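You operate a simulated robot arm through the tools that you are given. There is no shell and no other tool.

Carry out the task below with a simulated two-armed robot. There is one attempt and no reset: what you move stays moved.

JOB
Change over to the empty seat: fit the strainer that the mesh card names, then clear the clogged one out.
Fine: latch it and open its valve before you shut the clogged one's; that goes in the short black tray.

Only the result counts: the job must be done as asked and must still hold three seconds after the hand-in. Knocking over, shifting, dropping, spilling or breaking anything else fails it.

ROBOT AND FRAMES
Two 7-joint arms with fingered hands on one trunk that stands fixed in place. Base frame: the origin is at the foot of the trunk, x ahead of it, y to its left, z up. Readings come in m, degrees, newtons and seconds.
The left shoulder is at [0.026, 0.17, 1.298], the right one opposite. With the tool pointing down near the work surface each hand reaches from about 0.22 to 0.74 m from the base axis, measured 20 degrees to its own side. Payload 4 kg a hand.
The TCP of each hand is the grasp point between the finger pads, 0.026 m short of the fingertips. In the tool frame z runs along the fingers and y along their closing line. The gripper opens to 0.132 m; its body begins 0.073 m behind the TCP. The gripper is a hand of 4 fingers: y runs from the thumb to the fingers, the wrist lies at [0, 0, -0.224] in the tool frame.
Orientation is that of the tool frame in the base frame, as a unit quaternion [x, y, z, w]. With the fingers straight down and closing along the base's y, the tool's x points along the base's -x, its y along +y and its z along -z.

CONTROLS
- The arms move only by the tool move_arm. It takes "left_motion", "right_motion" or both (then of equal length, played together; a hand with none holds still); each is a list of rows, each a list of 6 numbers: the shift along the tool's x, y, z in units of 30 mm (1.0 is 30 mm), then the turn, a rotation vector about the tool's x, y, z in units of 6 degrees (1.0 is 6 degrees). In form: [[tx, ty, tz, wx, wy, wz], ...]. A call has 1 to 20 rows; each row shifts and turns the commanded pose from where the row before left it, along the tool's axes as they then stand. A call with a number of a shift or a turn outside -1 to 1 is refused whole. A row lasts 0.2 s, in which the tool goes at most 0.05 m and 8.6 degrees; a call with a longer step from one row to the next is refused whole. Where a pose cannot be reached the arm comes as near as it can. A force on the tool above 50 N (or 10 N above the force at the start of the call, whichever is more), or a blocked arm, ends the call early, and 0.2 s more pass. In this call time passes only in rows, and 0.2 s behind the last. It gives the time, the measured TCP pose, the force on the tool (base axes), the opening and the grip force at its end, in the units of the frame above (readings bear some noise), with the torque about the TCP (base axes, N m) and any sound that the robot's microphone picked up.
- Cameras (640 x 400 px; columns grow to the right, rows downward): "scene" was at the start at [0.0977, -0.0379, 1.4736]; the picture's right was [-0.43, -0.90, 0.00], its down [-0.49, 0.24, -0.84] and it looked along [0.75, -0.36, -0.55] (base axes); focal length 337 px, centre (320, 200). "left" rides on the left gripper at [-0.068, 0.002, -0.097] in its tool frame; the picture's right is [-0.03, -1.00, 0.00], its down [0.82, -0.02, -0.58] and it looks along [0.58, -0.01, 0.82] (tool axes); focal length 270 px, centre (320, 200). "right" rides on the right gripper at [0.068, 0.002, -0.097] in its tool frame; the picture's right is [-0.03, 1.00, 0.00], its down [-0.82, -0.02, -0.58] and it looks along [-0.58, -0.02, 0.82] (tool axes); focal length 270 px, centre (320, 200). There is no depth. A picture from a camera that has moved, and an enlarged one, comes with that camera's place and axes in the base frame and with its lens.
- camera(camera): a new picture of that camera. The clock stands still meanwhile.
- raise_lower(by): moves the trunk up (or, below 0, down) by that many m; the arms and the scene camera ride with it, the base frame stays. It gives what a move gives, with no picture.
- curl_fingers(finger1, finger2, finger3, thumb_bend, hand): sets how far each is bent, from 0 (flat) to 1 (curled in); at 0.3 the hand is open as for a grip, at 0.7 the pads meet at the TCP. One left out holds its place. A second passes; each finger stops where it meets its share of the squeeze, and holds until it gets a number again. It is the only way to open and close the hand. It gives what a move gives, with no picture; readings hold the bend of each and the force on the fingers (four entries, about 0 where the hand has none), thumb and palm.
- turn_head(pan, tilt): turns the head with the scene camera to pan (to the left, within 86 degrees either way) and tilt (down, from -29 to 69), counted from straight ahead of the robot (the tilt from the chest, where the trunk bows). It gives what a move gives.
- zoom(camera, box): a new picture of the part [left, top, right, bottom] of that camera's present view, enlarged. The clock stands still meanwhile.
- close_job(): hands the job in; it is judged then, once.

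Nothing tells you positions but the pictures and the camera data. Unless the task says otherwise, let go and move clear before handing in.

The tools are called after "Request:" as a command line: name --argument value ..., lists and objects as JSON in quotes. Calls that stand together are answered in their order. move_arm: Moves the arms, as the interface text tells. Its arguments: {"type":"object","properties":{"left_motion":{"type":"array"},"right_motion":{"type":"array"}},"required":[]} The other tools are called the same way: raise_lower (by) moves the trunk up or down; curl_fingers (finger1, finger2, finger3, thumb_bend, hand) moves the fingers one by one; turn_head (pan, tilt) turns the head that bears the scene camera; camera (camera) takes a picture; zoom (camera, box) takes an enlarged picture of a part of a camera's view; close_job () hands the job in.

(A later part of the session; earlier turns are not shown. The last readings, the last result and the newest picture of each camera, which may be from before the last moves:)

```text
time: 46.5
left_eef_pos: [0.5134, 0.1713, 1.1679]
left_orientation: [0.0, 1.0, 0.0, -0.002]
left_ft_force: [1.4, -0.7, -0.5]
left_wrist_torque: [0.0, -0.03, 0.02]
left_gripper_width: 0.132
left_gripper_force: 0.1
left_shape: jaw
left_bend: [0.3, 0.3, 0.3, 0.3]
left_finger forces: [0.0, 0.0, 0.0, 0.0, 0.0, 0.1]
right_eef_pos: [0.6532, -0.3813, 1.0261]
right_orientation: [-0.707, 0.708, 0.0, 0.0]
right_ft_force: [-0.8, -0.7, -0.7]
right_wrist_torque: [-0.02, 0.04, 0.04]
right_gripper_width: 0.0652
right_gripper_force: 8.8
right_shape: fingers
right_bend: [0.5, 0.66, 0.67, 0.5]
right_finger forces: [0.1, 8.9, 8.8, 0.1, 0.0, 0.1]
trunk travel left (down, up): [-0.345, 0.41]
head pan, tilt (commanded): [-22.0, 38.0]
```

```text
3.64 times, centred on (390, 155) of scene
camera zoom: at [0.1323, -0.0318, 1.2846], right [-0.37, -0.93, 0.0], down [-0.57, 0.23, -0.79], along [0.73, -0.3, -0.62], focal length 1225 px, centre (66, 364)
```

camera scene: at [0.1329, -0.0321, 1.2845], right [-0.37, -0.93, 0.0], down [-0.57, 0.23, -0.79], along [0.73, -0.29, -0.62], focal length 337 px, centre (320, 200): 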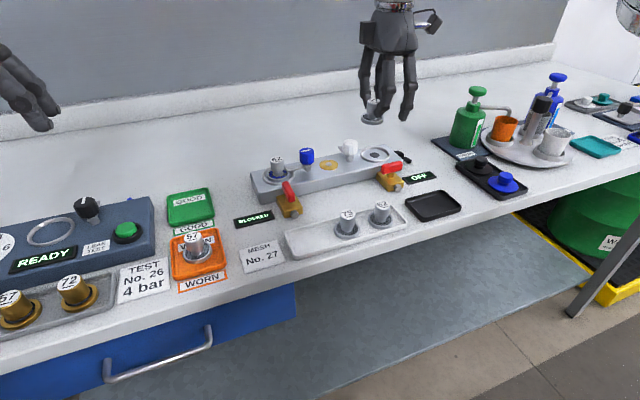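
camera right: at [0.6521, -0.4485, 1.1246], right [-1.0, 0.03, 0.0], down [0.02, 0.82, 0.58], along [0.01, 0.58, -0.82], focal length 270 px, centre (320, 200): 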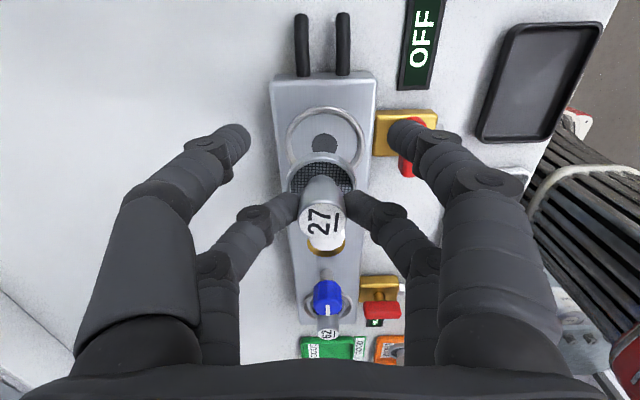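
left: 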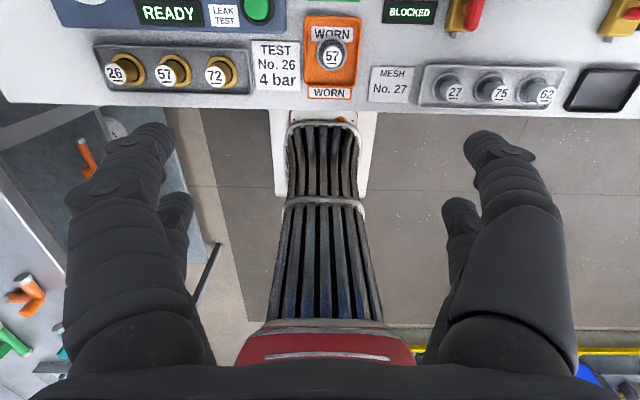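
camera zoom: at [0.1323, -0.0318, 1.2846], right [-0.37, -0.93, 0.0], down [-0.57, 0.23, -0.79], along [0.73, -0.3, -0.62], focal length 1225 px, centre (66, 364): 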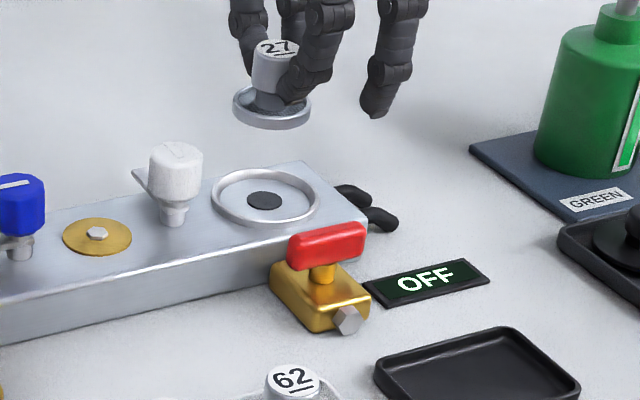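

Strainer and seat line up to within a few millimetres. I'll descend until the disc is just above the ring lip, so the remaining offset can be read without parallax.

Request:
move_arm --right_motion '[[0.03, 0.07, 0.45, 0, 0, 0], [0, 0, 0.45, 0, 0, 0]]'

Request:
zoom --camera "right" --box '[240, 100, 400, 250]'

Request:
zoom --camera "scene" --box '[330, 110, 430, 190]'

```text
time: 47.1
left_eef_pos: [0.5118, 0.1729, 1.1673]
left_orientation: [0.0, 1.0, 0.0, 0.0]
left_ft_force: [0.1, -0.1, 0.3]
left_wrist_torque: [-0.01, -0.01, -0.01]
left_gripper_width: 0.1319
left_gripper_force: 0.2
left_shape: jaw
left_bend: [0.3, 0.3, 0.3, 0.3]
left_finger forces: [0.0, 0.0, 0.0, 0.1, 0.0, 0.0]
right_eef_pos: [0.6512, -0.3811, 1.0]
right_orientation: [-0.706, 0.708, 0.001, -0.001]
right_ft_force: [0.3, 0.7, -0.3]
right_wrist_torque: [-0.01, 0.0, 0.03]
right_gripper_width: 0.0655
right_gripper_force: 8.8
right_shape: fingers
right_bend: [0.5, 0.66, 0.67, 0.5]
right_finger forces: [0.0, 8.9, 8.7, 0.0, 0.1, 0.0]
trunk travel left (down, up): [-0.345, 0.41]
head pan, tilt (commanded): [-22.0, 38.0]
```

```text
2.67 times, centred on (320, 175) of right
camera zoom: at [0.65, -0.449, 1.0972], right [-1.0, 0.03, 0.0], down [0.02, 0.82, 0.58], along [0.01, 0.58, -0.82], focal length 721 px, centre (320, 267)
```

zoom: 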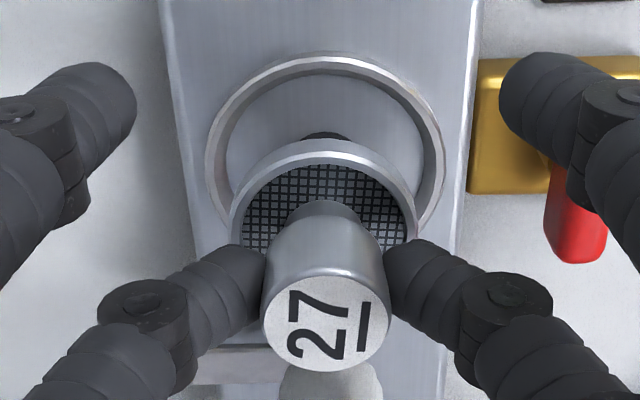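

```text
5.00 times, centred on (380, 150) of scene
camera zoom: at [0.1322, -0.0317, 1.2847], right [-0.37, -0.93, 0.0], down [-0.57, 0.23, -0.79], along [0.73, -0.3, -0.62], focal length 1684 px, centre (20, 450)
```

zoom: 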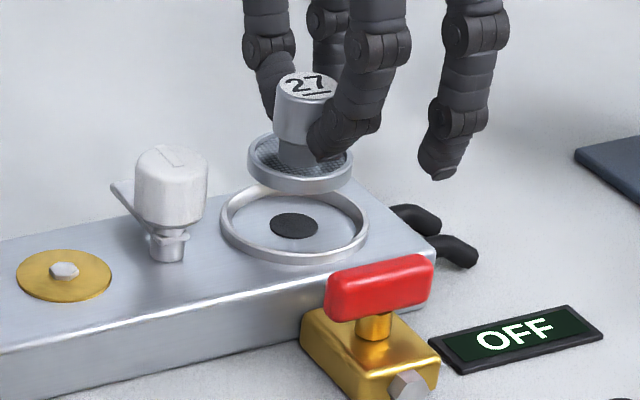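

The scene camera shows the disc centred over the ring within about 1 mm, with roughly 24 mm left to drop. I'll descend another 14 mm and check.

Request:
move_arm --right_motion '[[0, 0, 0.25, 0, 0, 0], [0, 0, 0.22, 0, 0, 0]]'

Request:
zoom --camera "right" --box '[240, 100, 400, 250]'

Request:
zoom --camera "scene" --box '[330, 110, 430, 190]'

```text
time: 47.7
left_eef_pos: [0.5148, 0.1724, 1.1683]
left_orientation: [0.0, 1.0, -0.001, -0.001]
left_ft_force: [0.3, 0.0, 0.4]
left_wrist_torque: [0.01, 0.01, -0.01]
left_gripper_width: 0.1318
left_gripper_force: 0.0
left_shape: jaw
left_bend: [0.3, 0.3, 0.3, 0.3]
left_finger forces: [0.0, 0.1, 0.0, 0.0, 0.1, 0.0]
right_eef_pos: [0.6509, -0.3815, 0.9852]
right_orientation: [0.707, -0.707, 0.0, 0.0]
right_ft_force: [-0.7, -0.2, -0.5]
right_wrist_torque: [-0.02, 0.02, 0.01]
right_gripper_width: 0.0655
right_gripper_force: 9.3
right_shape: fingers
right_bend: [0.5, 0.66, 0.67, 0.5]
right_finger forces: [0.1, 9.0, 8.8, 0.1, 0.1, 0.1]
trunk travel left (down, up): [-0.345, 0.41]
head pan, tilt (commanded): [-22.0, 38.0]
```

```text
2.67 times, centred on (320, 175) of right
camera zoom: at [0.6494, -0.4493, 1.0829], right [-1.0, 0.03, 0.0], down [0.02, 0.82, 0.58], along [0.01, 0.58, -0.82], focal length 721 px, centre (320, 267)
```

zoom: 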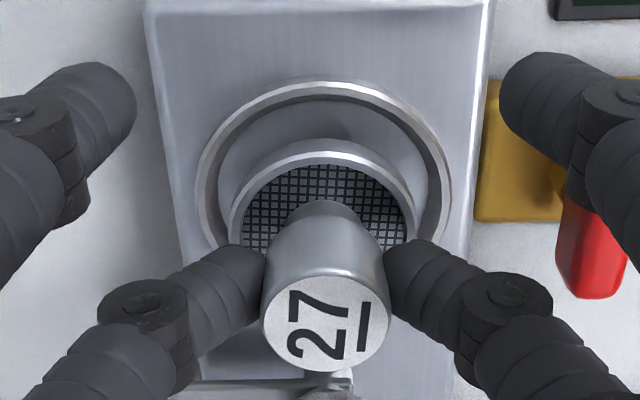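

```text
5.00 times, centred on (380, 150) of scene
camera zoom: at [0.1321, -0.0317, 1.2847], right [-0.37, -0.93, 0.0], down [-0.57, 0.23, -0.79], along [0.73, -0.3, -0.62], focal length 1684 px, centre (20, 450)
```

zoom: 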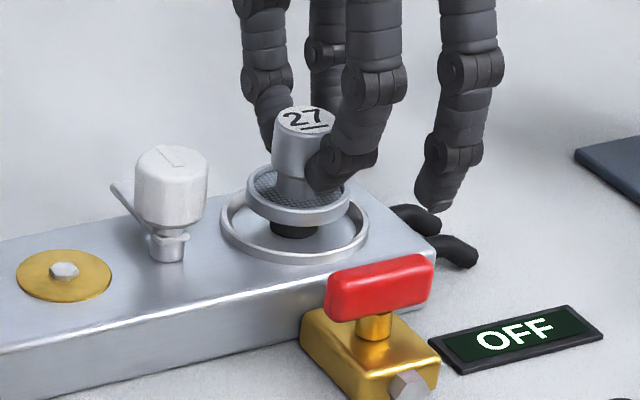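

Still centred within about 1 mm. I'll go down in small steps until contact.

Request:
move_arm --right_motion '[[-0.02, 0, 0.1, 0, 0, 0], [0, 0, 0.1, 0, 0, 0]]'

Request:
move_arm --right_motion '[[0, 0, 0.06, 0, 0, 0], [0, 0, 0.06, 0, 0, 0]]'

Request:
zoom --camera "scene" --box '[330, 110, 430, 190]'

```text
time: 48.3
left_eef_pos: [0.5125, 0.1713, 1.167]
left_orientation: [0.001, 1.0, 0.0, -0.001]
left_ft_force: [-0.7, 0.3, 1.0]
left_wrist_torque: [0.03, -0.04, 0.02]
left_gripper_width: 0.1321
left_gripper_force: 0.1
left_shape: jaw
left_bend: [0.3, 0.3, 0.3, 0.3]
left_finger forces: [0.0, 0.0, 0.1, 0.0, 0.1, 0.0]
right_eef_pos: [0.6507, -0.3814, 0.9808]
right_orientation: [-0.706, 0.708, 0.0, 0.0]
right_ft_force: [-0.9, -0.4, -1.4]
right_wrist_torque: [-0.04, 0.01, -0.03]
right_gripper_width: 0.0654
right_gripper_force: 8.8
right_shape: fingers
right_bend: [0.5, 0.66, 0.67, 0.5]
right_finger forces: [0.1, 8.8, 8.9, 0.0, 0.1, 0.1]
trunk travel left (down, up): [-0.345, 0.41]
head pan, tilt (commanded): [-22.0, 38.0]
```

```text
time: 48.9
left_eef_pos: [0.5118, 0.1724, 1.1674]
left_orientation: [0.0, 1.0, 0.0, 0.0]
left_ft_force: [0.2, 0.6, 0.4]
left_wrist_torque: [-0.02, -0.05, 0.0]
left_gripper_width: 0.1318
left_gripper_force: 0.1
left_shape: jaw
left_bend: [0.3, 0.3, 0.3, 0.3]
left_finger forces: [0.0, 0.1, 0.0, 0.1, 0.0, 0.1]
right_eef_pos: [0.65, -0.3807, 0.9743]
right_orientation: [-0.706, 0.708, 0.0, 0.0]
right_ft_force: [0.3, -0.5, -0.8]
right_wrist_torque: [0.01, -0.01, -0.01]
right_gripper_width: 0.0653
right_gripper_force: 8.7
right_shape: fingers
right_bend: [0.5, 0.66, 0.67, 0.5]
right_finger forces: [0.0, 8.9, 8.8, 0.1, 0.0, 0.1]
trunk travel left (down, up): [-0.345, 0.41]
head pan, tilt (commanded): [-22.0, 38.0]
```

```text
5.00 times, centred on (380, 150) of scene
camera zoom: at [0.1321, -0.0317, 1.2847], right [-0.37, -0.93, 0.0], down [-0.57, 0.23, -0.79], along [0.73, -0.3, -0.62], focal length 1684 px, centre (20, 450)
```

zoom: 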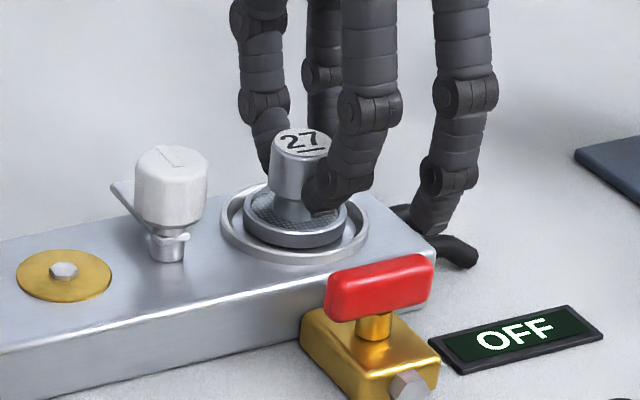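

Request:
move_arm --right_motion '[[0, 0, 0.05, 0, 0, 0], [0, 0, 0.05, 0, 0, 0]]'

Request:
zoom --camera "scene" --box '[350, 120, 420, 176]'

Request:
camera --camera "right"

```text
time: 49.5
left_eef_pos: [0.5141, 0.1721, 1.1678]
left_orientation: [0.0, 1.0, 0.0, 0.0]
left_ft_force: [0.8, 0.2, 0.2]
left_wrist_torque: [0.04, -0.03, 0.01]
left_gripper_width: 0.1319
left_gripper_force: 0.0
left_shape: jaw
left_bend: [0.3, 0.3, 0.3, 0.3]
left_finger forces: [0.0, 0.1, 0.0, 0.0, 0.0, 0.0]
right_eef_pos: [0.6507, -0.3815, 0.9727]
right_orientation: [-0.706, 0.708, 0.0, 0.0]
right_ft_force: [0.9, 0.4, 0.0]
right_wrist_torque: [-0.01, 0.01, -0.02]
right_gripper_width: 0.0653
right_gripper_force: 9.5
right_shape: fingers
right_bend: [0.5, 0.66, 0.67, 0.5]
right_finger forces: [0.1, 9.1, 9.4, 0.0, 0.0, 0.1]
trunk travel left (down, up): [-0.345, 0.41]
head pan, tilt (commanded): [-22.0, 38.0]
```

```text
7.14 times, centred on (385, 148) of scene
camera zoom: at [0.1319, -0.0316, 1.2847], right [-0.37, -0.93, 0.0], down [-0.57, 0.23, -0.79], along [0.73, -0.3, -0.62], focal length 2406 px, centre (-144, 571)
```

zoom: 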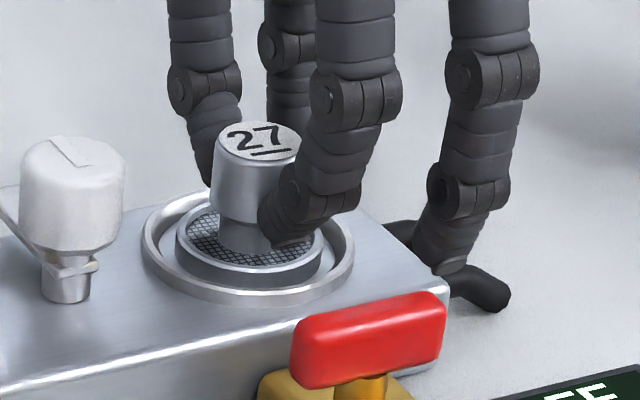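

```text
taken
camera right: at [0.6485, -0.449, 1.0703], right [-1.0, 0.03, 0.0], down [0.02, 0.82, 0.58], along [0.01, 0.58, -0.82], focal length 270 px, centre (320, 200)
```

right: 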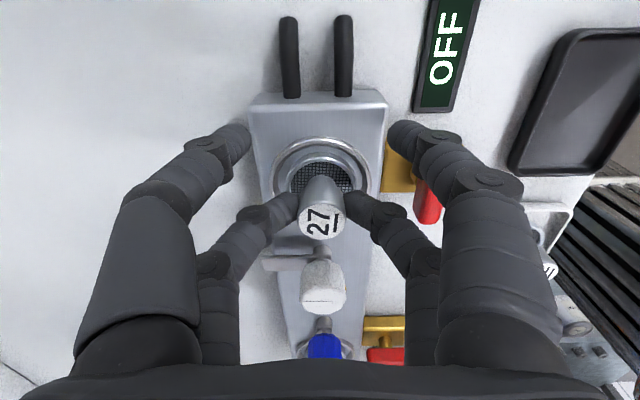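

Request:
move_arm --right_motion '[[0, 0, 0.07, 0, 0, 0], [0, 0, 0.06, 0, 0, 0]]'

Request:
zoom --camera "scene" --box '[350, 120, 420, 176]'

```text
time: 50.1
left_eef_pos: [0.5115, 0.1718, 1.1679]
left_orientation: [-0.001, 1.0, 0.0, 0.0]
left_ft_force: [-0.4, -0.3, -0.2]
left_wrist_torque: [-0.03, 0.0, 0.04]
left_gripper_width: 0.1318
left_gripper_force: 0.1
left_shape: jaw
left_bend: [0.3, 0.3, 0.3, 0.3]
left_finger forces: [0.0, 0.0, 0.0, 0.1, 0.1, 0.1]
right_eef_pos: [0.6483, -0.3814, 0.9702]
right_orientation: [-0.706, 0.708, -0.001, 0.001]
right_ft_force: [0.1, 0.0, 10.5]
right_wrist_torque: [0.16, 0.05, 0.02]
right_gripper_width: 0.0654
right_gripper_force: 11.7
right_shape: fingers
right_bend: [0.5, 0.68, 0.68, 0.5]
right_finger forces: [0.0, 11.6, 11.5, 0.1, 0.1, 0.0]
trunk travel left (down, up): [-0.345, 0.41]
head pan, tilt (commanded): [-22.0, 38.0]
```

```text
7.14 times, centred on (385, 148) of scene
camera zoom: at [0.1308, -0.0312, 1.285], right [-0.37, -0.93, 0.0], down [-0.57, 0.23, -0.79], along [0.73, -0.3, -0.62], focal length 2406 px, centre (-144, 571)
```

zoom: 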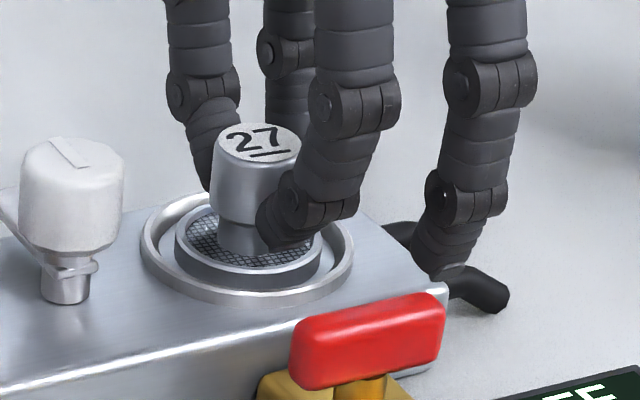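

The strainer has touched down, with a 10 N contact force, and it's centred in the ring. I'll release fingers 2 and 3.

Request:
curl_fingers --hand "right" --finger2 0.52 --finger3 0.52

Request:
zoom --camera "scene" --box '[350, 120, 420, 176]'

Request:
camera --camera "right"

```text
time: 51.1
left_eef_pos: [0.5132, 0.171, 1.1684]
left_orientation: [0.0, 1.0, -0.001, -0.001]
left_ft_force: [-0.4, 0.1, 1.0]
left_wrist_torque: [-0.03, -0.01, -0.01]
left_gripper_width: 0.1318
left_gripper_force: 0.1
left_shape: jaw
left_bend: [0.3, 0.3, 0.3, 0.3]
left_finger forces: [0.0, 0.0, 0.0, 0.1, 0.1, 0.1]
right_eef_pos: [0.6481, -0.3824, 0.9693]
right_orientation: [-0.707, 0.708, 0.0, 0.0]
right_ft_force: [0.6, 0.4, 0.3]
right_wrist_torque: [-0.01, 0.01, -0.01]
right_gripper_width: 0.0657
right_gripper_force: 0.1
right_shape: fingers
right_bend: [0.5, 0.52, 0.52, 0.5]
right_finger forces: [0.1, 0.0, 0.0, 0.0, 0.1, 0.0]
trunk travel left (down, up): [-0.345, 0.41]
head pan, tilt (commanded): [-22.0, 38.0]
```

```text
7.14 times, centred on (385, 148) of scene
camera zoom: at [0.1321, -0.0317, 1.2847], right [-0.37, -0.93, 0.0], down [-0.57, 0.23, -0.79], along [0.73, -0.3, -0.62], focal length 2406 px, centre (-144, 571)
```

zoom: 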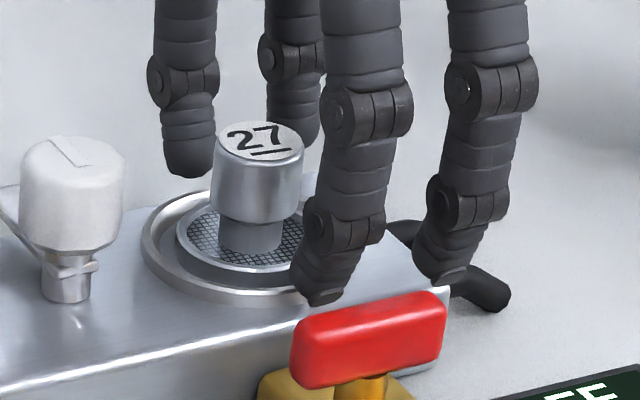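

```text
taken
camera right: at [0.6488, -0.4495, 1.0664], right [-1.0, 0.03, 0.0], down [0.02, 0.82, 0.58], along [0.01, 0.58, -0.82], focal length 270 px, centre (320, 200)
```

right: 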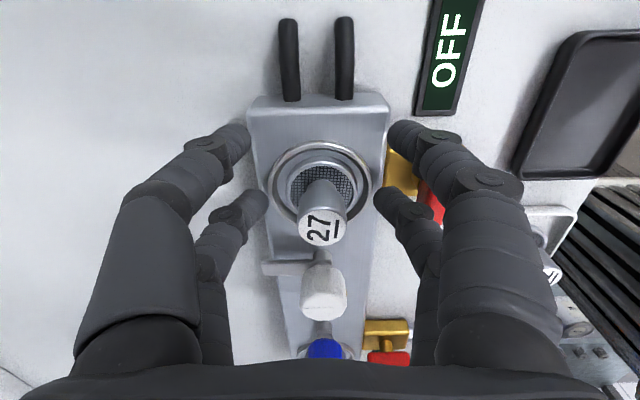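

The strainer stands free in the seat. I'll raise the hand straight up and look at the white latch knob.

Request:
move_arm --right_motion '[[0, 0, -0.5, 0, 0, 0], [0, 0, -0.8, 0, 0, 0], [0, 0, -0.9, 0, 0, 0], [0, 0, -0.9, 0, 0, 0]]'

Request:
camera --camera "right"

Request:
zoom --camera "right" --box '[220, 100, 420, 260]'

Request:
zoom --camera "scene" --box '[310, 110, 420, 190]'

```text
time: 52.1
left_eef_pos: [0.5127, 0.1727, 1.1676]
left_orientation: [0.001, 1.0, 0.0, -0.001]
left_ft_force: [-0.5, -0.3, -0.3]
left_wrist_torque: [-0.05, 0.01, 0.0]
left_gripper_width: 0.1317
left_gripper_force: 0.0
left_shape: jaw
left_bend: [0.3, 0.3, 0.3, 0.3]
left_finger forces: [0.0, 0.0, 0.0, 0.1, 0.0, 0.0]
right_eef_pos: [0.6489, -0.3811, 1.0617]
right_orientation: [-0.706, 0.708, 0.0, 0.0]
right_ft_force: [-0.2, -0.3, 0.1]
right_wrist_torque: [0.0, -0.03, 0.01]
right_gripper_width: 0.0653
right_gripper_force: 0.1
right_shape: fingers
right_bend: [0.5, 0.52, 0.52, 0.5]
right_finger forces: [0.1, 0.0, 0.0, 0.0, 0.0, 0.0]
trunk travel left (down, up): [-0.345, 0.41]
head pan, tilt (commanded): [-22.0, 38.0]
```

```text
taken
camera right: at [0.6483, -0.4489, 1.1595], right [-1.0, 0.03, 0.0], down [0.02, 0.82, 0.58], along [0.01, 0.58, -0.82], focal length 270 px, centre (320, 200)
```

right: 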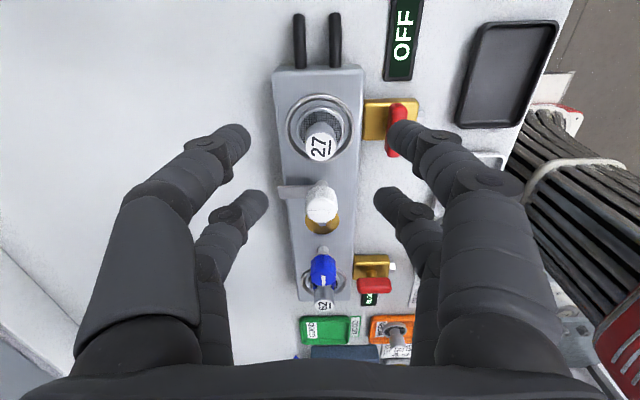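

```text
2.50 times, centred on (320, 180) of right
camera zoom: at [0.6483, -0.4489, 1.1595], right [-1.0, 0.03, 0.0], down [0.02, 0.82, 0.58], along [0.01, 0.58, -0.82], focal length 676 px, centre (320, 250)
```

zoom: 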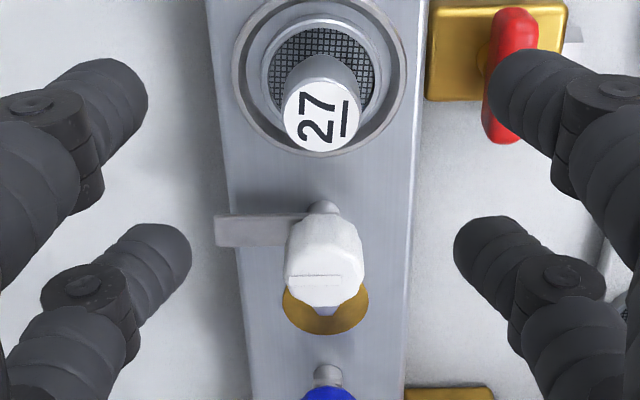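

```text
5.00 times, centred on (365, 150) of scene
camera zoom: at [0.1318, -0.0315, 1.2847], right [-0.37, -0.93, 0.0], down [-0.57, 0.23, -0.79], along [0.73, -0.3, -0.62], focal length 1684 px, centre (95, 450)
```

zoom: 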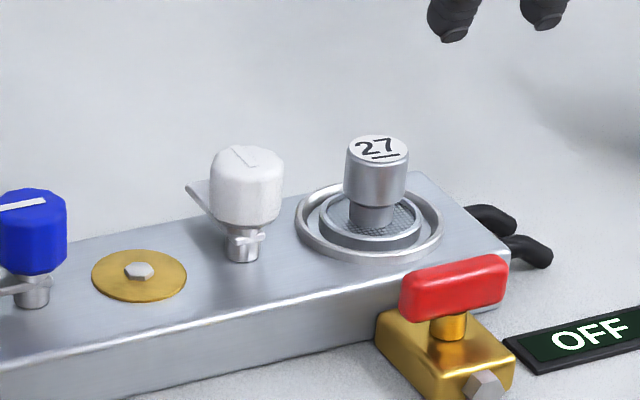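

The strainer is seated and centred. The white knob's axis is at about (0.651, −0.306), with its body from z 0.945 to 0.970 and its arm pointing +x. It has to turn 90° clockwise seen from above to cover the flange, so I'll place the finger1/thumb pair over the knob.

Request:
curl_fingers --hand "right" --finger1 0.54 --finger2 0.54 --finger3 0.54 --thumb_bend 0.54

Request:
move_arm --right_motion '[[-0.75, 0, 0, 0, 0, 0], [-0.8, 0, 0, 0, 0, 0], [-0.8, 0, 0, 0, 0, 0], [-0.75, 0, 0, 0, 0, 0], [0, 0, 0.8, 0, 0, 0], [0, 0, 0.8, 0, 0, 0]]'

Request:
camera --camera "right"

Request:
zoom --camera "scene" --box '[290, 90, 430, 200]'

```text
time: 53.1
left_eef_pos: [0.5133, 0.1721, 1.1681]
left_orientation: [0.0, 1.0, 0.0, -0.001]
left_ft_force: [0.4, 0.6, 0.0]
left_wrist_torque: [0.01, -0.03, 0.01]
left_gripper_width: 0.1317
left_gripper_force: 0.1
left_shape: jaw
left_bend: [0.3, 0.3, 0.3, 0.3]
left_finger forces: [0.0, 0.1, 0.0, 0.1, 0.1, 0.0]
right_eef_pos: [0.6495, -0.3794, 1.0615]
right_orientation: [-0.707, 0.708, 0.001, 0.0]
right_ft_force: [0.8, -0.5, -0.3]
right_wrist_torque: [0.01, -0.03, 0.04]
right_gripper_width: 0.0529
right_gripper_force: 0.2
right_shape: fingers
right_bend: [0.54, 0.54, 0.54, 0.54]
right_finger forces: [0.0, 0.1, 0.0, 0.1, 0.0, 0.0]
trunk travel left (down, up): [-0.345, 0.41]
head pan, tilt (commanded): [-22.0, 38.0]
```

```text
time: 54.5
left_eef_pos: [0.5129, 0.1717, 1.1683]
left_orientation: [0.0, 1.0, 0.0, -0.001]
left_ft_force: [0.6, 0.1, 0.1]
left_wrist_torque: [0.0, -0.02, -0.01]
left_gripper_width: 0.1317
left_gripper_force: 0.1
left_shape: jaw
left_bend: [0.3, 0.3, 0.3, 0.3]
left_finger forces: [0.0, 0.0, 0.0, 0.0, 0.0, 0.1]
right_eef_pos: [0.6467, -0.2883, 1.0119]
right_orientation: [-0.706, 0.708, 0.001, 0.001]
right_ft_force: [0.5, -0.6, -0.8]
right_wrist_torque: [-0.01, 0.01, -0.01]
right_gripper_width: 0.0529
right_gripper_force: 0.1
right_shape: fingers
right_bend: [0.54, 0.54, 0.54, 0.54]
right_finger forces: [0.1, 0.0, 0.0, 0.0, 0.0, 0.0]
right hand out of reach, approached as far as the arm can: row 4
trunk travel left (down, up): [-0.345, 0.41]
head pan, tilt (commanded): [-22.0, 38.0]
```

```text
taken
camera right: at [0.6454, -0.357, 1.1089], right [-1.0, 0.03, 0.0], down [0.02, 0.82, 0.58], along [0.01, 0.58, -0.82], focal length 270 px, centre (320, 200)
```

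right: 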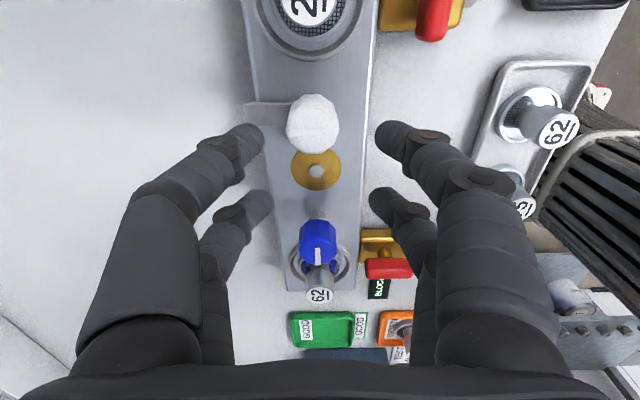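

```text
3.64 times, centred on (360, 145) of scene
camera zoom: at [0.1324, -0.0317, 1.2846], right [-0.37, -0.93, 0.0], down [-0.57, 0.23, -0.79], along [0.73, -0.3, -0.62], focal length 1225 px, centre (174, 400)
```

zoom: 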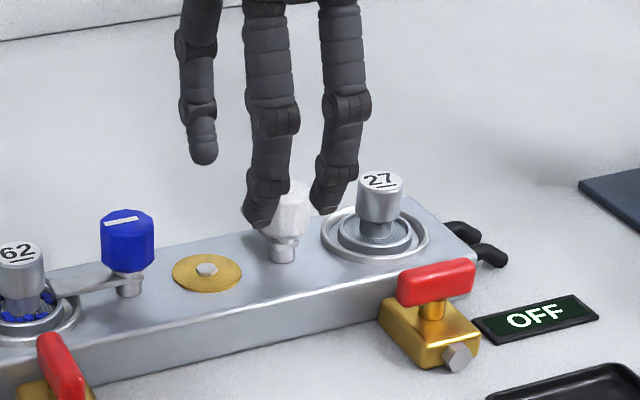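

Request:
move_arm --right_motion '[[0, -0.13, 0.2, 0, 0, 0], [0, 0, 0.2, 0, 0, 0]]'

Request:
zoom --camera "right" --box '[230, 70, 410, 220]'

Request:
zoom --camera "scene" --box '[310, 100, 400, 180]'

```text
time: 55.1
left_eef_pos: [0.5125, 0.1718, 1.1681]
left_orientation: [0.0, 1.0, 0.0, -0.001]
left_ft_force: [0.7, -0.3, -0.5]
left_wrist_torque: [0.0, 0.02, 0.01]
left_gripper_width: 0.1319
left_gripper_force: 0.1
left_shape: jaw
left_bend: [0.3, 0.3, 0.3, 0.3]
left_finger forces: [0.1, 0.0, 0.0, 0.0, 0.0, 0.0]
right_eef_pos: [0.6493, -0.2887, 1.0018]
right_orientation: [-0.706, 0.708, 0.0, 0.0]
right_ft_force: [0.1, 0.2, -0.6]
right_wrist_torque: [-0.01, -0.01, -0.02]
right_gripper_width: 0.0529
right_gripper_force: 0.0
right_shape: fingers
right_bend: [0.54, 0.54, 0.54, 0.54]
right_finger forces: [0.0, 0.0, 0.0, 0.0, 0.0, 0.0]
trunk travel left (down, up): [-0.345, 0.41]
head pan, tilt (commanded): [-22.0, 38.0]
```

```text
2.67 times, centred on (320, 145) of right
camera zoom: at [0.6485, -0.3572, 1.0984], right [-1.0, 0.03, 0.0], down [0.02, 0.82, 0.58], along [0.02, 0.58, -0.82], focal length 721 px, centre (320, 347)
```

zoom: 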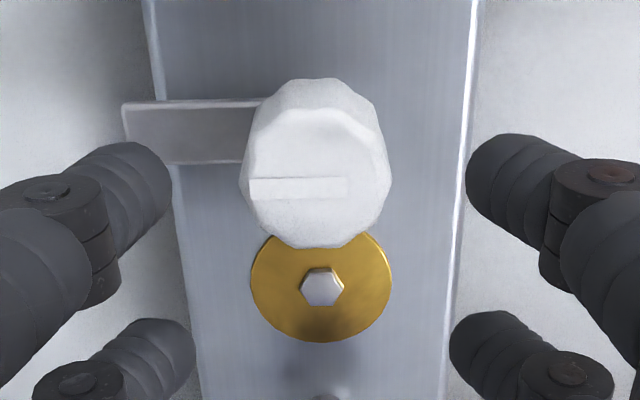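

```text
5.00 times, centred on (355, 140) of scene
camera zoom: at [0.1315, -0.0316, 1.2848], right [-0.37, -0.93, 0.0], down [-0.57, 0.23, -0.79], along [0.73, -0.3, -0.62], focal length 1684 px, centre (145, 500)
```

zoom: 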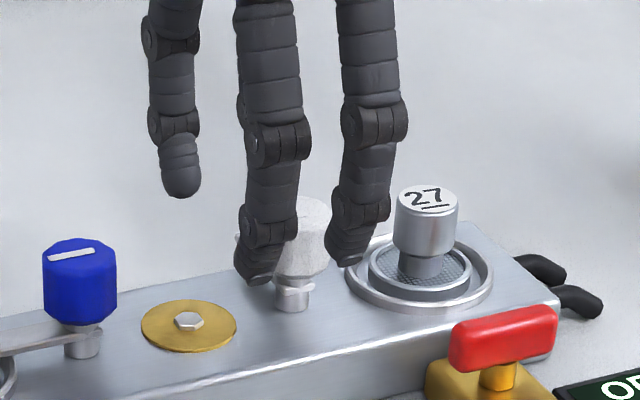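

The knob is at (0.6506, −0.305), centred between the pair. I'll descend to about z 0.976, with the fingertips just above the latch arm.

Request:
move_arm --right_motion '[[-0.06, 0, 0.4, 0, 0, 0], [0, 0, 0.42, 0, 0, 0]]'

Request:
zoom --camera "right" --box '[230, 70, 410, 220]'

Request:
zoom --camera "scene" --box '[310, 100, 400, 180]'

```text
time: 55.7
left_eef_pos: [0.5141, 0.1716, 1.1673]
left_orientation: [0.0, 1.0, 0.001, -0.001]
left_ft_force: [-0.3, 0.1, 0.9]
left_wrist_torque: [-0.01, -0.01, -0.01]
left_gripper_width: 0.1318
left_gripper_force: 0.0
left_shape: jaw
left_bend: [0.3, 0.3, 0.3, 0.3]
left_finger forces: [0.1, 0.0, 0.0, 0.0, 0.0, 0.0]
right_eef_pos: [0.6497, -0.2884, 0.9753]
right_orientation: [-0.707, 0.707, 0.0, 0.0]
right_ft_force: [0.5, 0.3, 0.3]
right_wrist_torque: [-0.02, 0.04, 0.02]
right_gripper_width: 0.0529
right_gripper_force: 0.2
right_shape: fingers
right_bend: [0.54, 0.54, 0.54, 0.54]
right_finger forces: [0.1, 0.0, 0.1, 0.1, 0.1, 0.1]
trunk travel left (down, up): [-0.345, 0.41]
head pan, tilt (commanded): [-22.0, 38.0]
```

```text
2.67 times, centred on (320, 145) of right
camera zoom: at [0.649, -0.3558, 1.0731], right [-1.0, 0.03, 0.0], down [0.02, 0.82, 0.58], along [0.01, 0.58, -0.82], focal length 721 px, centre (320, 347)
```

zoom: 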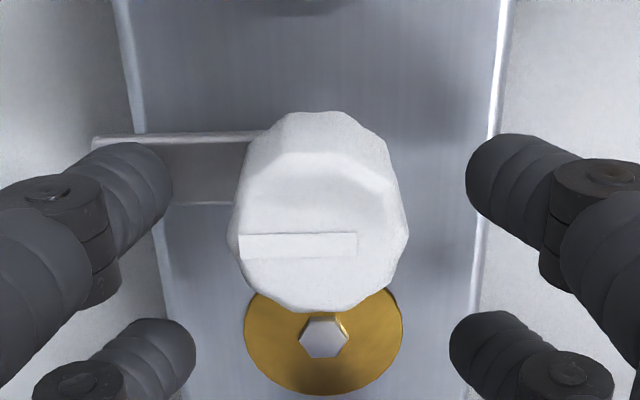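

```text
5.00 times, centred on (355, 140) of scene
camera zoom: at [0.1322, -0.0317, 1.2847], right [-0.37, -0.93, 0.0], down [-0.57, 0.23, -0.79], along [0.73, -0.3, -0.62], focal length 1684 px, centre (145, 500)
```

zoom: 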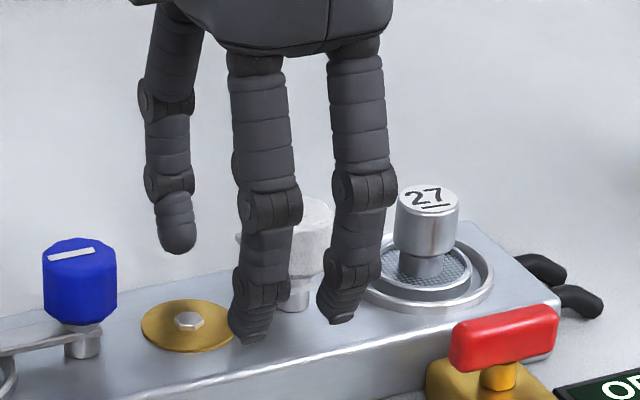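

The pair straddles the knob evenly. I'll close finger1 and the thumb.

Request:
curl_fingers --hand "right" --finger1 0.8 --thumb_bend 0.8

Request:
zoom --camera "right" --box '[230, 70, 410, 220]'

Request:
zoom --camera "scene" --box '[310, 100, 400, 180]'

```text
time: 56.7
left_eef_pos: [0.5134, 0.1716, 1.1672]
left_orientation: [0.0, 1.0, 0.0, -0.001]
left_ft_force: [-0.6, -0.6, 0.5]
left_wrist_torque: [0.02, 0.01, 0.01]
left_gripper_width: 0.1319
left_gripper_force: 0.0
left_shape: jaw
left_bend: [0.3, 0.3, 0.3, 0.3]
left_finger forces: [0.1, 0.1, 0.0, 0.0, 0.0, 0.0]
right_eef_pos: [0.6513, -0.2883, 0.9736]
right_orientation: [-0.707, 0.708, 0.001, 0.0]
right_ft_force: [11.2, -1.0, -4.1]
right_wrist_torque: [0.04, -0.16, 0.2]
right_gripper_width: 0.0225
right_gripper_force: 15.0
right_shape: fingers
right_bend: [0.64, 0.54, 0.54, 0.67]
right_finger forces: [9.2, 0.0, 0.0, 0.1, 20.5, 0.0]
trunk travel left (down, up): [-0.345, 0.41]
head pan, tilt (commanded): [-22.0, 38.0]
```

```text
2.67 times, centred on (320, 145) of right
camera zoom: at [0.6504, -0.3561, 1.0725], right [-1.0, 0.03, 0.0], down [0.02, 0.82, 0.58], along [0.01, 0.58, -0.82], focal length 721 px, centre (320, 347)
```

zoom: 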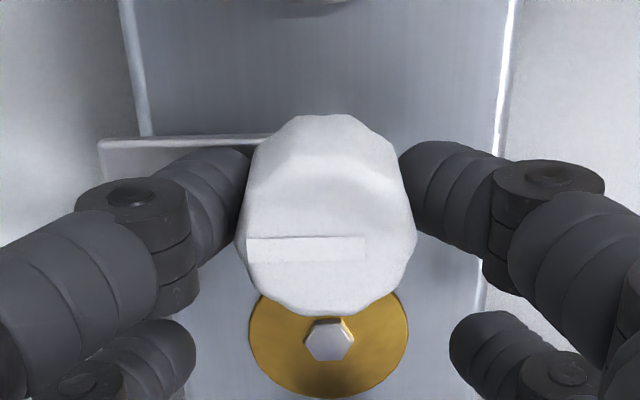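

```text
5.00 times, centred on (355, 140) of scene
camera zoom: at [0.134, -0.0319, 1.2844], right [-0.37, -0.93, 0.0], down [-0.57, 0.23, -0.79], along [0.73, -0.29, -0.62], focal length 1684 px, centre (145, 500)
```

zoom: 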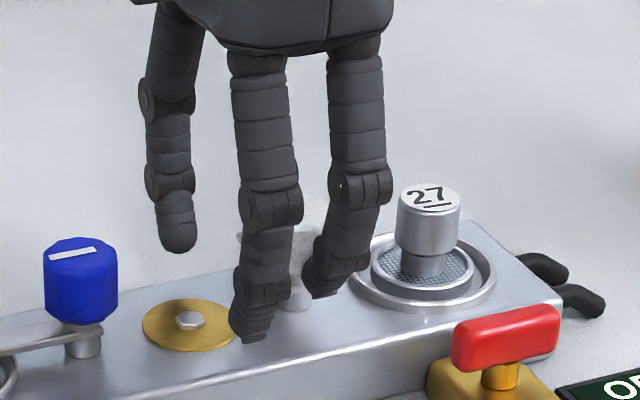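

The grip is firm, with the thumb at 20 N and finger1 at 9 N. I'll try the first 18° of clockwise turn about the knob axis and check that the arm follows.

Request:
move_arm --right_motion '[[0.003, -0.063, 0, 0, 0, 1], [0.003, -0.063, 0, 0, 0, 1], [0.003, -0.063, 0, 0, 0, 1]]'

Request:
zoom --camera "right" --box '[230, 70, 410, 220]'

Request:
zoom --camera "scene" --box '[310, 100, 400, 180]'

```text
time: 57.5
left_eef_pos: [0.5135, 0.1721, 1.1677]
left_orientation: [0.0, 1.0, 0.0, 0.0]
left_ft_force: [-0.7, -0.2, -0.3]
left_wrist_torque: [0.01, 0.01, 0.04]
left_gripper_width: 0.132
left_gripper_force: 0.0
left_shape: jaw
left_bend: [0.3, 0.3, 0.3, 0.3]
left_finger forces: [0.0, 0.0, 0.0, 0.0, 0.0, 0.1]
right_eef_pos: [0.6574, -0.2899, 0.9747]
right_orientation: [-0.586, 0.81, 0.001, -0.001]
right_ft_force: [10.5, -1.0, -4.5]
right_wrist_torque: [0.07, -0.16, 0.21]
right_gripper_width: 0.0226
right_gripper_force: 13.4
right_shape: fingers
right_bend: [0.64, 0.54, 0.54, 0.67]
right_finger forces: [8.9, 0.0, 0.1, 0.0, 19.3, 0.0]
trunk travel left (down, up): [-0.345, 0.41]
head pan, tilt (commanded): [-22.0, 38.0]
```

```text
2.67 times, centred on (320, 145) of right
camera zoom: at [0.6343, -0.3538, 1.0725], right [-0.94, 0.34, 0.0], down [0.28, 0.77, 0.58], along [0.19, 0.54, -0.82], focal length 721 px, centre (320, 347)
```

zoom: 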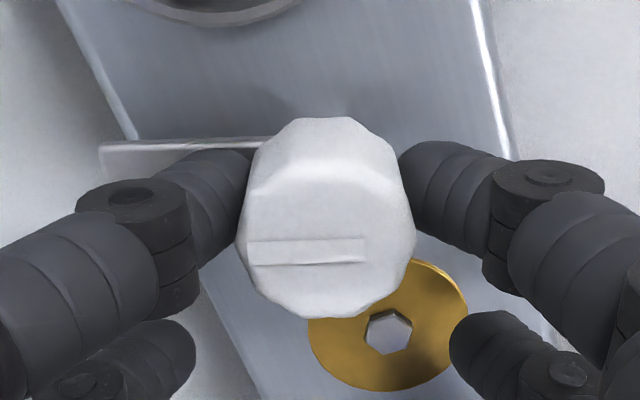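

```text
5.00 times, centred on (355, 140) of scene
camera zoom: at [0.1339, -0.032, 1.2844], right [-0.37, -0.93, 0.0], down [-0.57, 0.23, -0.79], along [0.73, -0.29, -0.62], focal length 1684 px, centre (145, 500)
```

zoom: 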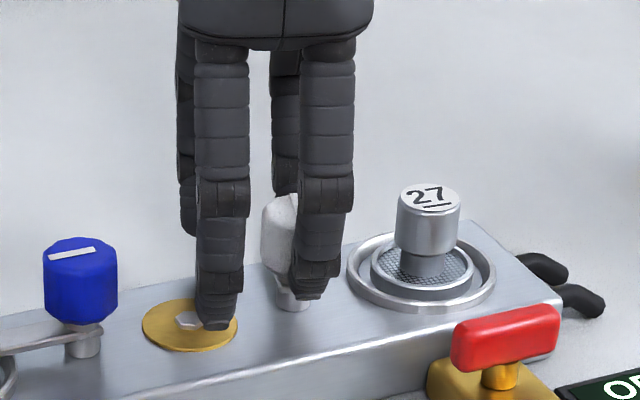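

The knob and its arm turn with the hand. I'll continue the turn.

Request:
move_arm --right_motion '[[0.003, -0.063, 0, 0, 0, 1], [0.003, -0.063, 0, 0, 0, 1], [0.003, -0.063, 0, 0, 0, 1], [0.003, -0.063, 0, 0, 0, 1], [0.003, -0.063, 0, 0, 0, 1], [0.003, -0.063, 0, 0, 0, 1]]'

Request:
camera --camera "right"

Request:
zoom --camera "scene" --box '[310, 100, 400, 180]'

```text
time: 58.9
left_eef_pos: [0.5143, 0.1716, 1.168]
left_orientation: [-0.001, 1.0, 0.001, 0.0]
left_ft_force: [-0.2, -0.2, 0.1]
left_wrist_torque: [0.0, 0.0, 0.0]
left_gripper_width: 0.1321
left_gripper_force: 0.0
left_shape: jaw
left_bend: [0.3, 0.3, 0.3, 0.3]
left_finger forces: [0.0, 0.1, 0.1, 0.1, 0.0, 0.1]
right_eef_pos: [0.6605, -0.2989, 0.975]
right_orientation: [-0.308, 0.952, 0.001, 0.0]
right_ft_force: [11.7, -2.5, -2.4]
right_wrist_torque: [0.04, -0.28, 0.11]
right_gripper_width: 0.0207
right_gripper_force: 11.4
right_shape: fingers
right_bend: [0.65, 0.54, 0.54, 0.66]
right_finger forces: [8.4, 0.0, 0.1, 0.0, 15.4, 0.0]
right hand out of reach, approached as far as the arm can: row 3
trunk travel left (down, up): [-0.345, 0.41]
head pan, tilt (commanded): [-22.0, 38.0]
```

```text
taken
camera right: at [0.6045, -0.3371, 1.0725], right [-0.56, 0.83, 0.0], down [0.67, 0.46, 0.58], along [0.48, 0.33, -0.82], focal length 270 px, centre (320, 200)
```

right: 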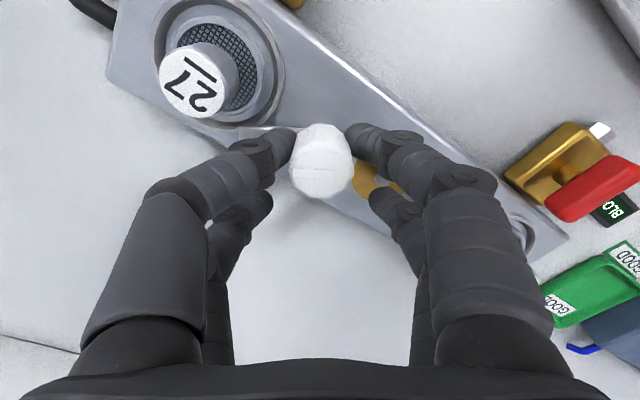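

```text
5.00 times, centred on (355, 140) of scene
camera zoom: at [0.1341, -0.0321, 1.2844], right [-0.37, -0.93, 0.0], down [-0.57, 0.23, -0.79], along [0.73, -0.29, -0.62], focal length 1684 px, centre (145, 500)
```

zoom: 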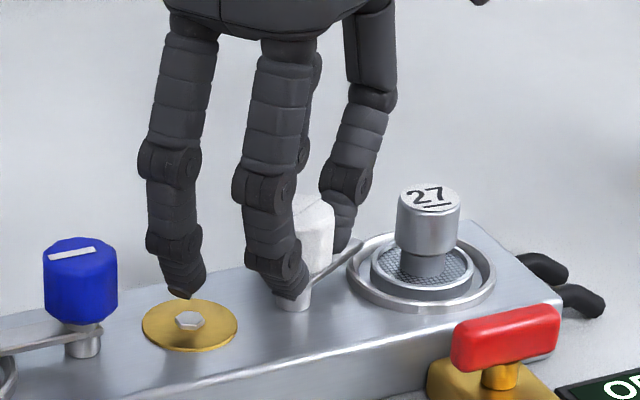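

The turn is at about 54° and the arm is sweeping toward the strainer flange. I'll continue in smaller batches since the reach is near its limit.

Request:
move_arm --right_motion '[[0.003, -0.063, 0, 0, 0, 1], [0.003, -0.063, 0, 0, 0, 1], [0.003, -0.063, 0, 0, 0, 1]]'

Request:
camera --camera "right"

Request:
zoom --camera "scene" --box '[310, 100, 400, 180]'

```text
time: 59.7
left_eef_pos: [0.5136, 0.1719, 1.1676]
left_orientation: [0.001, 1.0, 0.0, -0.001]
left_ft_force: [0.2, 0.7, 0.6]
left_wrist_torque: [0.0, 0.02, 0.0]
left_gripper_width: 0.1319
left_gripper_force: 0.0
left_shape: jaw
left_bend: [0.3, 0.3, 0.3, 0.3]
left_finger forces: [0.1, 0.0, 0.0, 0.1, 0.1, 0.0]
right_eef_pos: [0.6612, -0.3032, 0.9746]
right_orientation: [-0.155, 0.988, 0.0, -0.001]
right_ft_force: [10.7, -3.8, -2.6]
right_wrist_torque: [0.02, -0.21, 0.09]
right_gripper_width: 0.0203
right_gripper_force: 12.1
right_shape: fingers
right_bend: [0.65, 0.54, 0.54, 0.66]
right_finger forces: [9.7, 0.1, 0.0, 0.1, 14.7, 0.0]
right hand out of reach, approached as far as the arm can: row 2
trunk travel left (down, up): [-0.345, 0.41]
head pan, tilt (commanded): [-22.0, 38.0]
```

```text
taken
camera right: at [0.5966, -0.3225, 1.0725], right [-0.28, 0.96, 0.0], down [0.78, 0.23, 0.58], along [0.55, 0.16, -0.82], focal length 270 px, centre (320, 200)
```

right: 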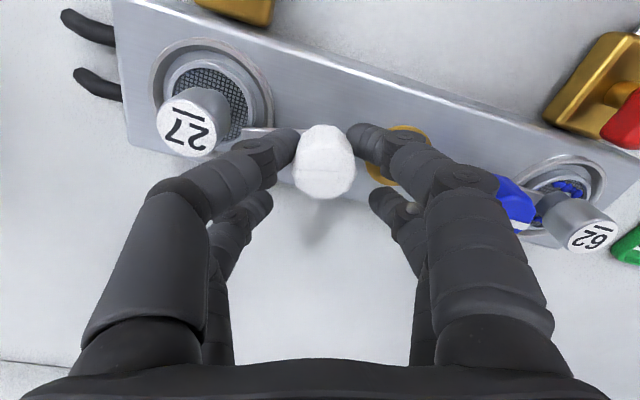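

```text
5.00 times, centred on (355, 140) of scene
camera zoom: at [0.1337, -0.0322, 1.2845], right [-0.37, -0.93, 0.0], down [-0.57, 0.23, -0.79], along [0.73, -0.29, -0.62], focal length 1684 px, centre (145, 500)
```

zoom: 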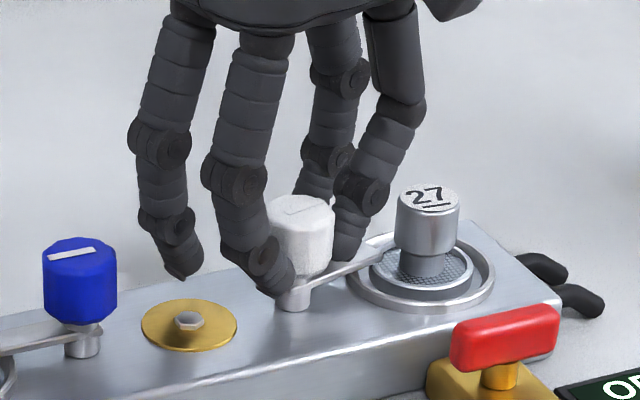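

Request:
move_arm --right_motion '[[0.003, -0.063, 0, 0, 0, 1], [0.003, -0.063, 0, 0, 0, 1], [0.003, -0.063, 0, 0, 0, 1]]'

Request:
camera --camera "right"

Request:
zoom --camera "scene" --box '[310, 100, 400, 180]'

```text
time: 60.5
left_eef_pos: [0.513, 0.1725, 1.1683]
left_orientation: [0.0, 1.0, 0.001, -0.001]
left_ft_force: [0.1, -0.5, -0.8]
left_wrist_torque: [-0.01, -0.02, -0.01]
left_gripper_width: 0.132
left_gripper_force: 0.0
left_shape: jaw
left_bend: [0.3, 0.3, 0.3, 0.3]
left_finger forces: [0.1, 0.1, 0.1, 0.0, 0.0, 0.1]
right_eef_pos: [0.6622, -0.3098, 0.9743]
right_orientation: [0.002, 1.0, 0.0, -0.002]
right_ft_force: [1.8, -3.3, -2.8]
right_wrist_torque: [0.04, -0.07, 0.13]
right_gripper_width: 0.0201
right_gripper_force: 12.6
right_shape: fingers
right_bend: [0.64, 0.54, 0.54, 0.65]
right_finger forces: [12.0, 0.1, 0.0, 0.0, 13.8, 0.0]
trunk travel left (down, up): [-0.345, 0.41]
head pan, tilt (commanded): [-22.0, 38.0]
```

```text
taken
camera right: at [0.5941, -0.307, 1.0727], right [0.03, 1.0, 0.0], down [0.82, -0.02, 0.58], along [0.57, -0.02, -0.82], focal length 270 px, centre (320, 200)
```

right: 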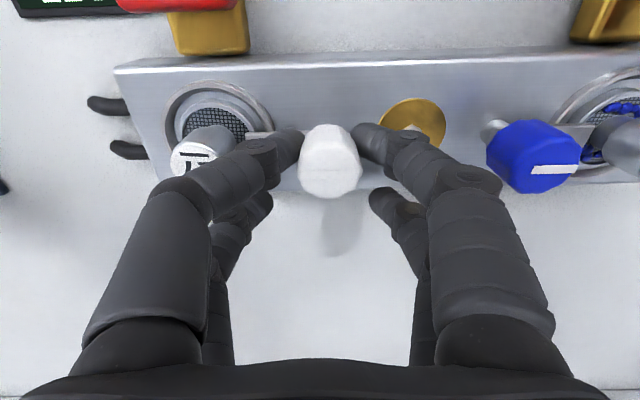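

```text
5.00 times, centred on (355, 140) of scene
camera zoom: at [0.1324, -0.0322, 1.2846], right [-0.37, -0.93, 0.0], down [-0.57, 0.23, -0.79], along [0.73, -0.29, -0.62], focal length 1684 px, centre (145, 500)
```

zoom: 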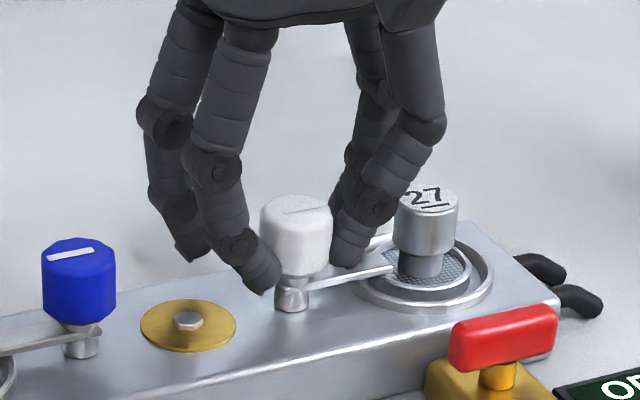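

The arm now points −y over the 27's flange and the stripe matches the blue one's. I'll release with a small opening, since the thumb is near the strainer's handle, and lift straight up.

Request:
curl_fingers --hand "right" --finger1 0.59 --thumb_bend 0.61

Request:
zoom --camera "scene" --box '[310, 100, 400, 180]'

```text
time: 61.5
left_eef_pos: [0.5125, 0.1712, 1.1686]
left_orientation: [0.0, 1.0, 0.0, -0.001]
left_ft_force: [-0.1, 0.7, 0.6]
left_wrist_torque: [0.04, -0.01, 0.01]
left_gripper_width: 0.1319
left_gripper_force: 0.1
left_shape: jaw
left_bend: [0.3, 0.3, 0.3, 0.3]
left_finger forces: [0.1, 0.1, 0.0, 0.1, 0.0, 0.0]
right_eef_pos: [0.6617, -0.3079, 0.9751]
right_orientation: [0.0, 1.0, 0.0, -0.001]
right_ft_force: [0.3, -0.2, 0.6]
right_wrist_torque: [0.01, -0.03, 0.02]
right_gripper_width: 0.0319
right_gripper_force: 0.0
right_shape: fingers
right_bend: [0.59, 0.54, 0.54, 0.61]
right_finger forces: [0.1, 0.1, 0.1, 0.1, 0.0, 0.1]
trunk travel left (down, up): [-0.345, 0.41]
head pan, tilt (commanded): [-22.0, 38.0]
```

```text
5.00 times, centred on (355, 140) of scene
camera zoom: at [0.132, -0.0316, 1.2847], right [-0.37, -0.93, 0.0], down [-0.57, 0.23, -0.79], along [0.73, -0.3, -0.62], focal length 1684 px, centre (145, 500)
```

zoom: 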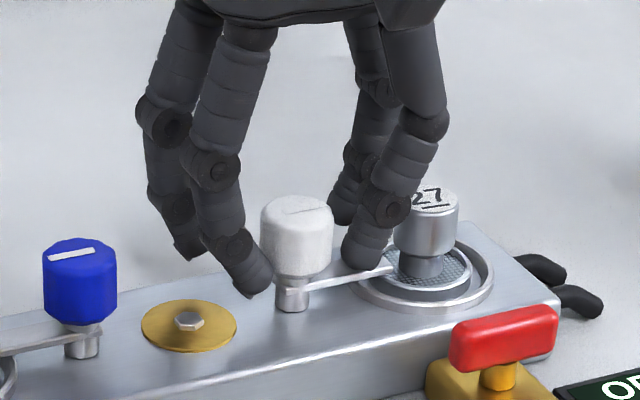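

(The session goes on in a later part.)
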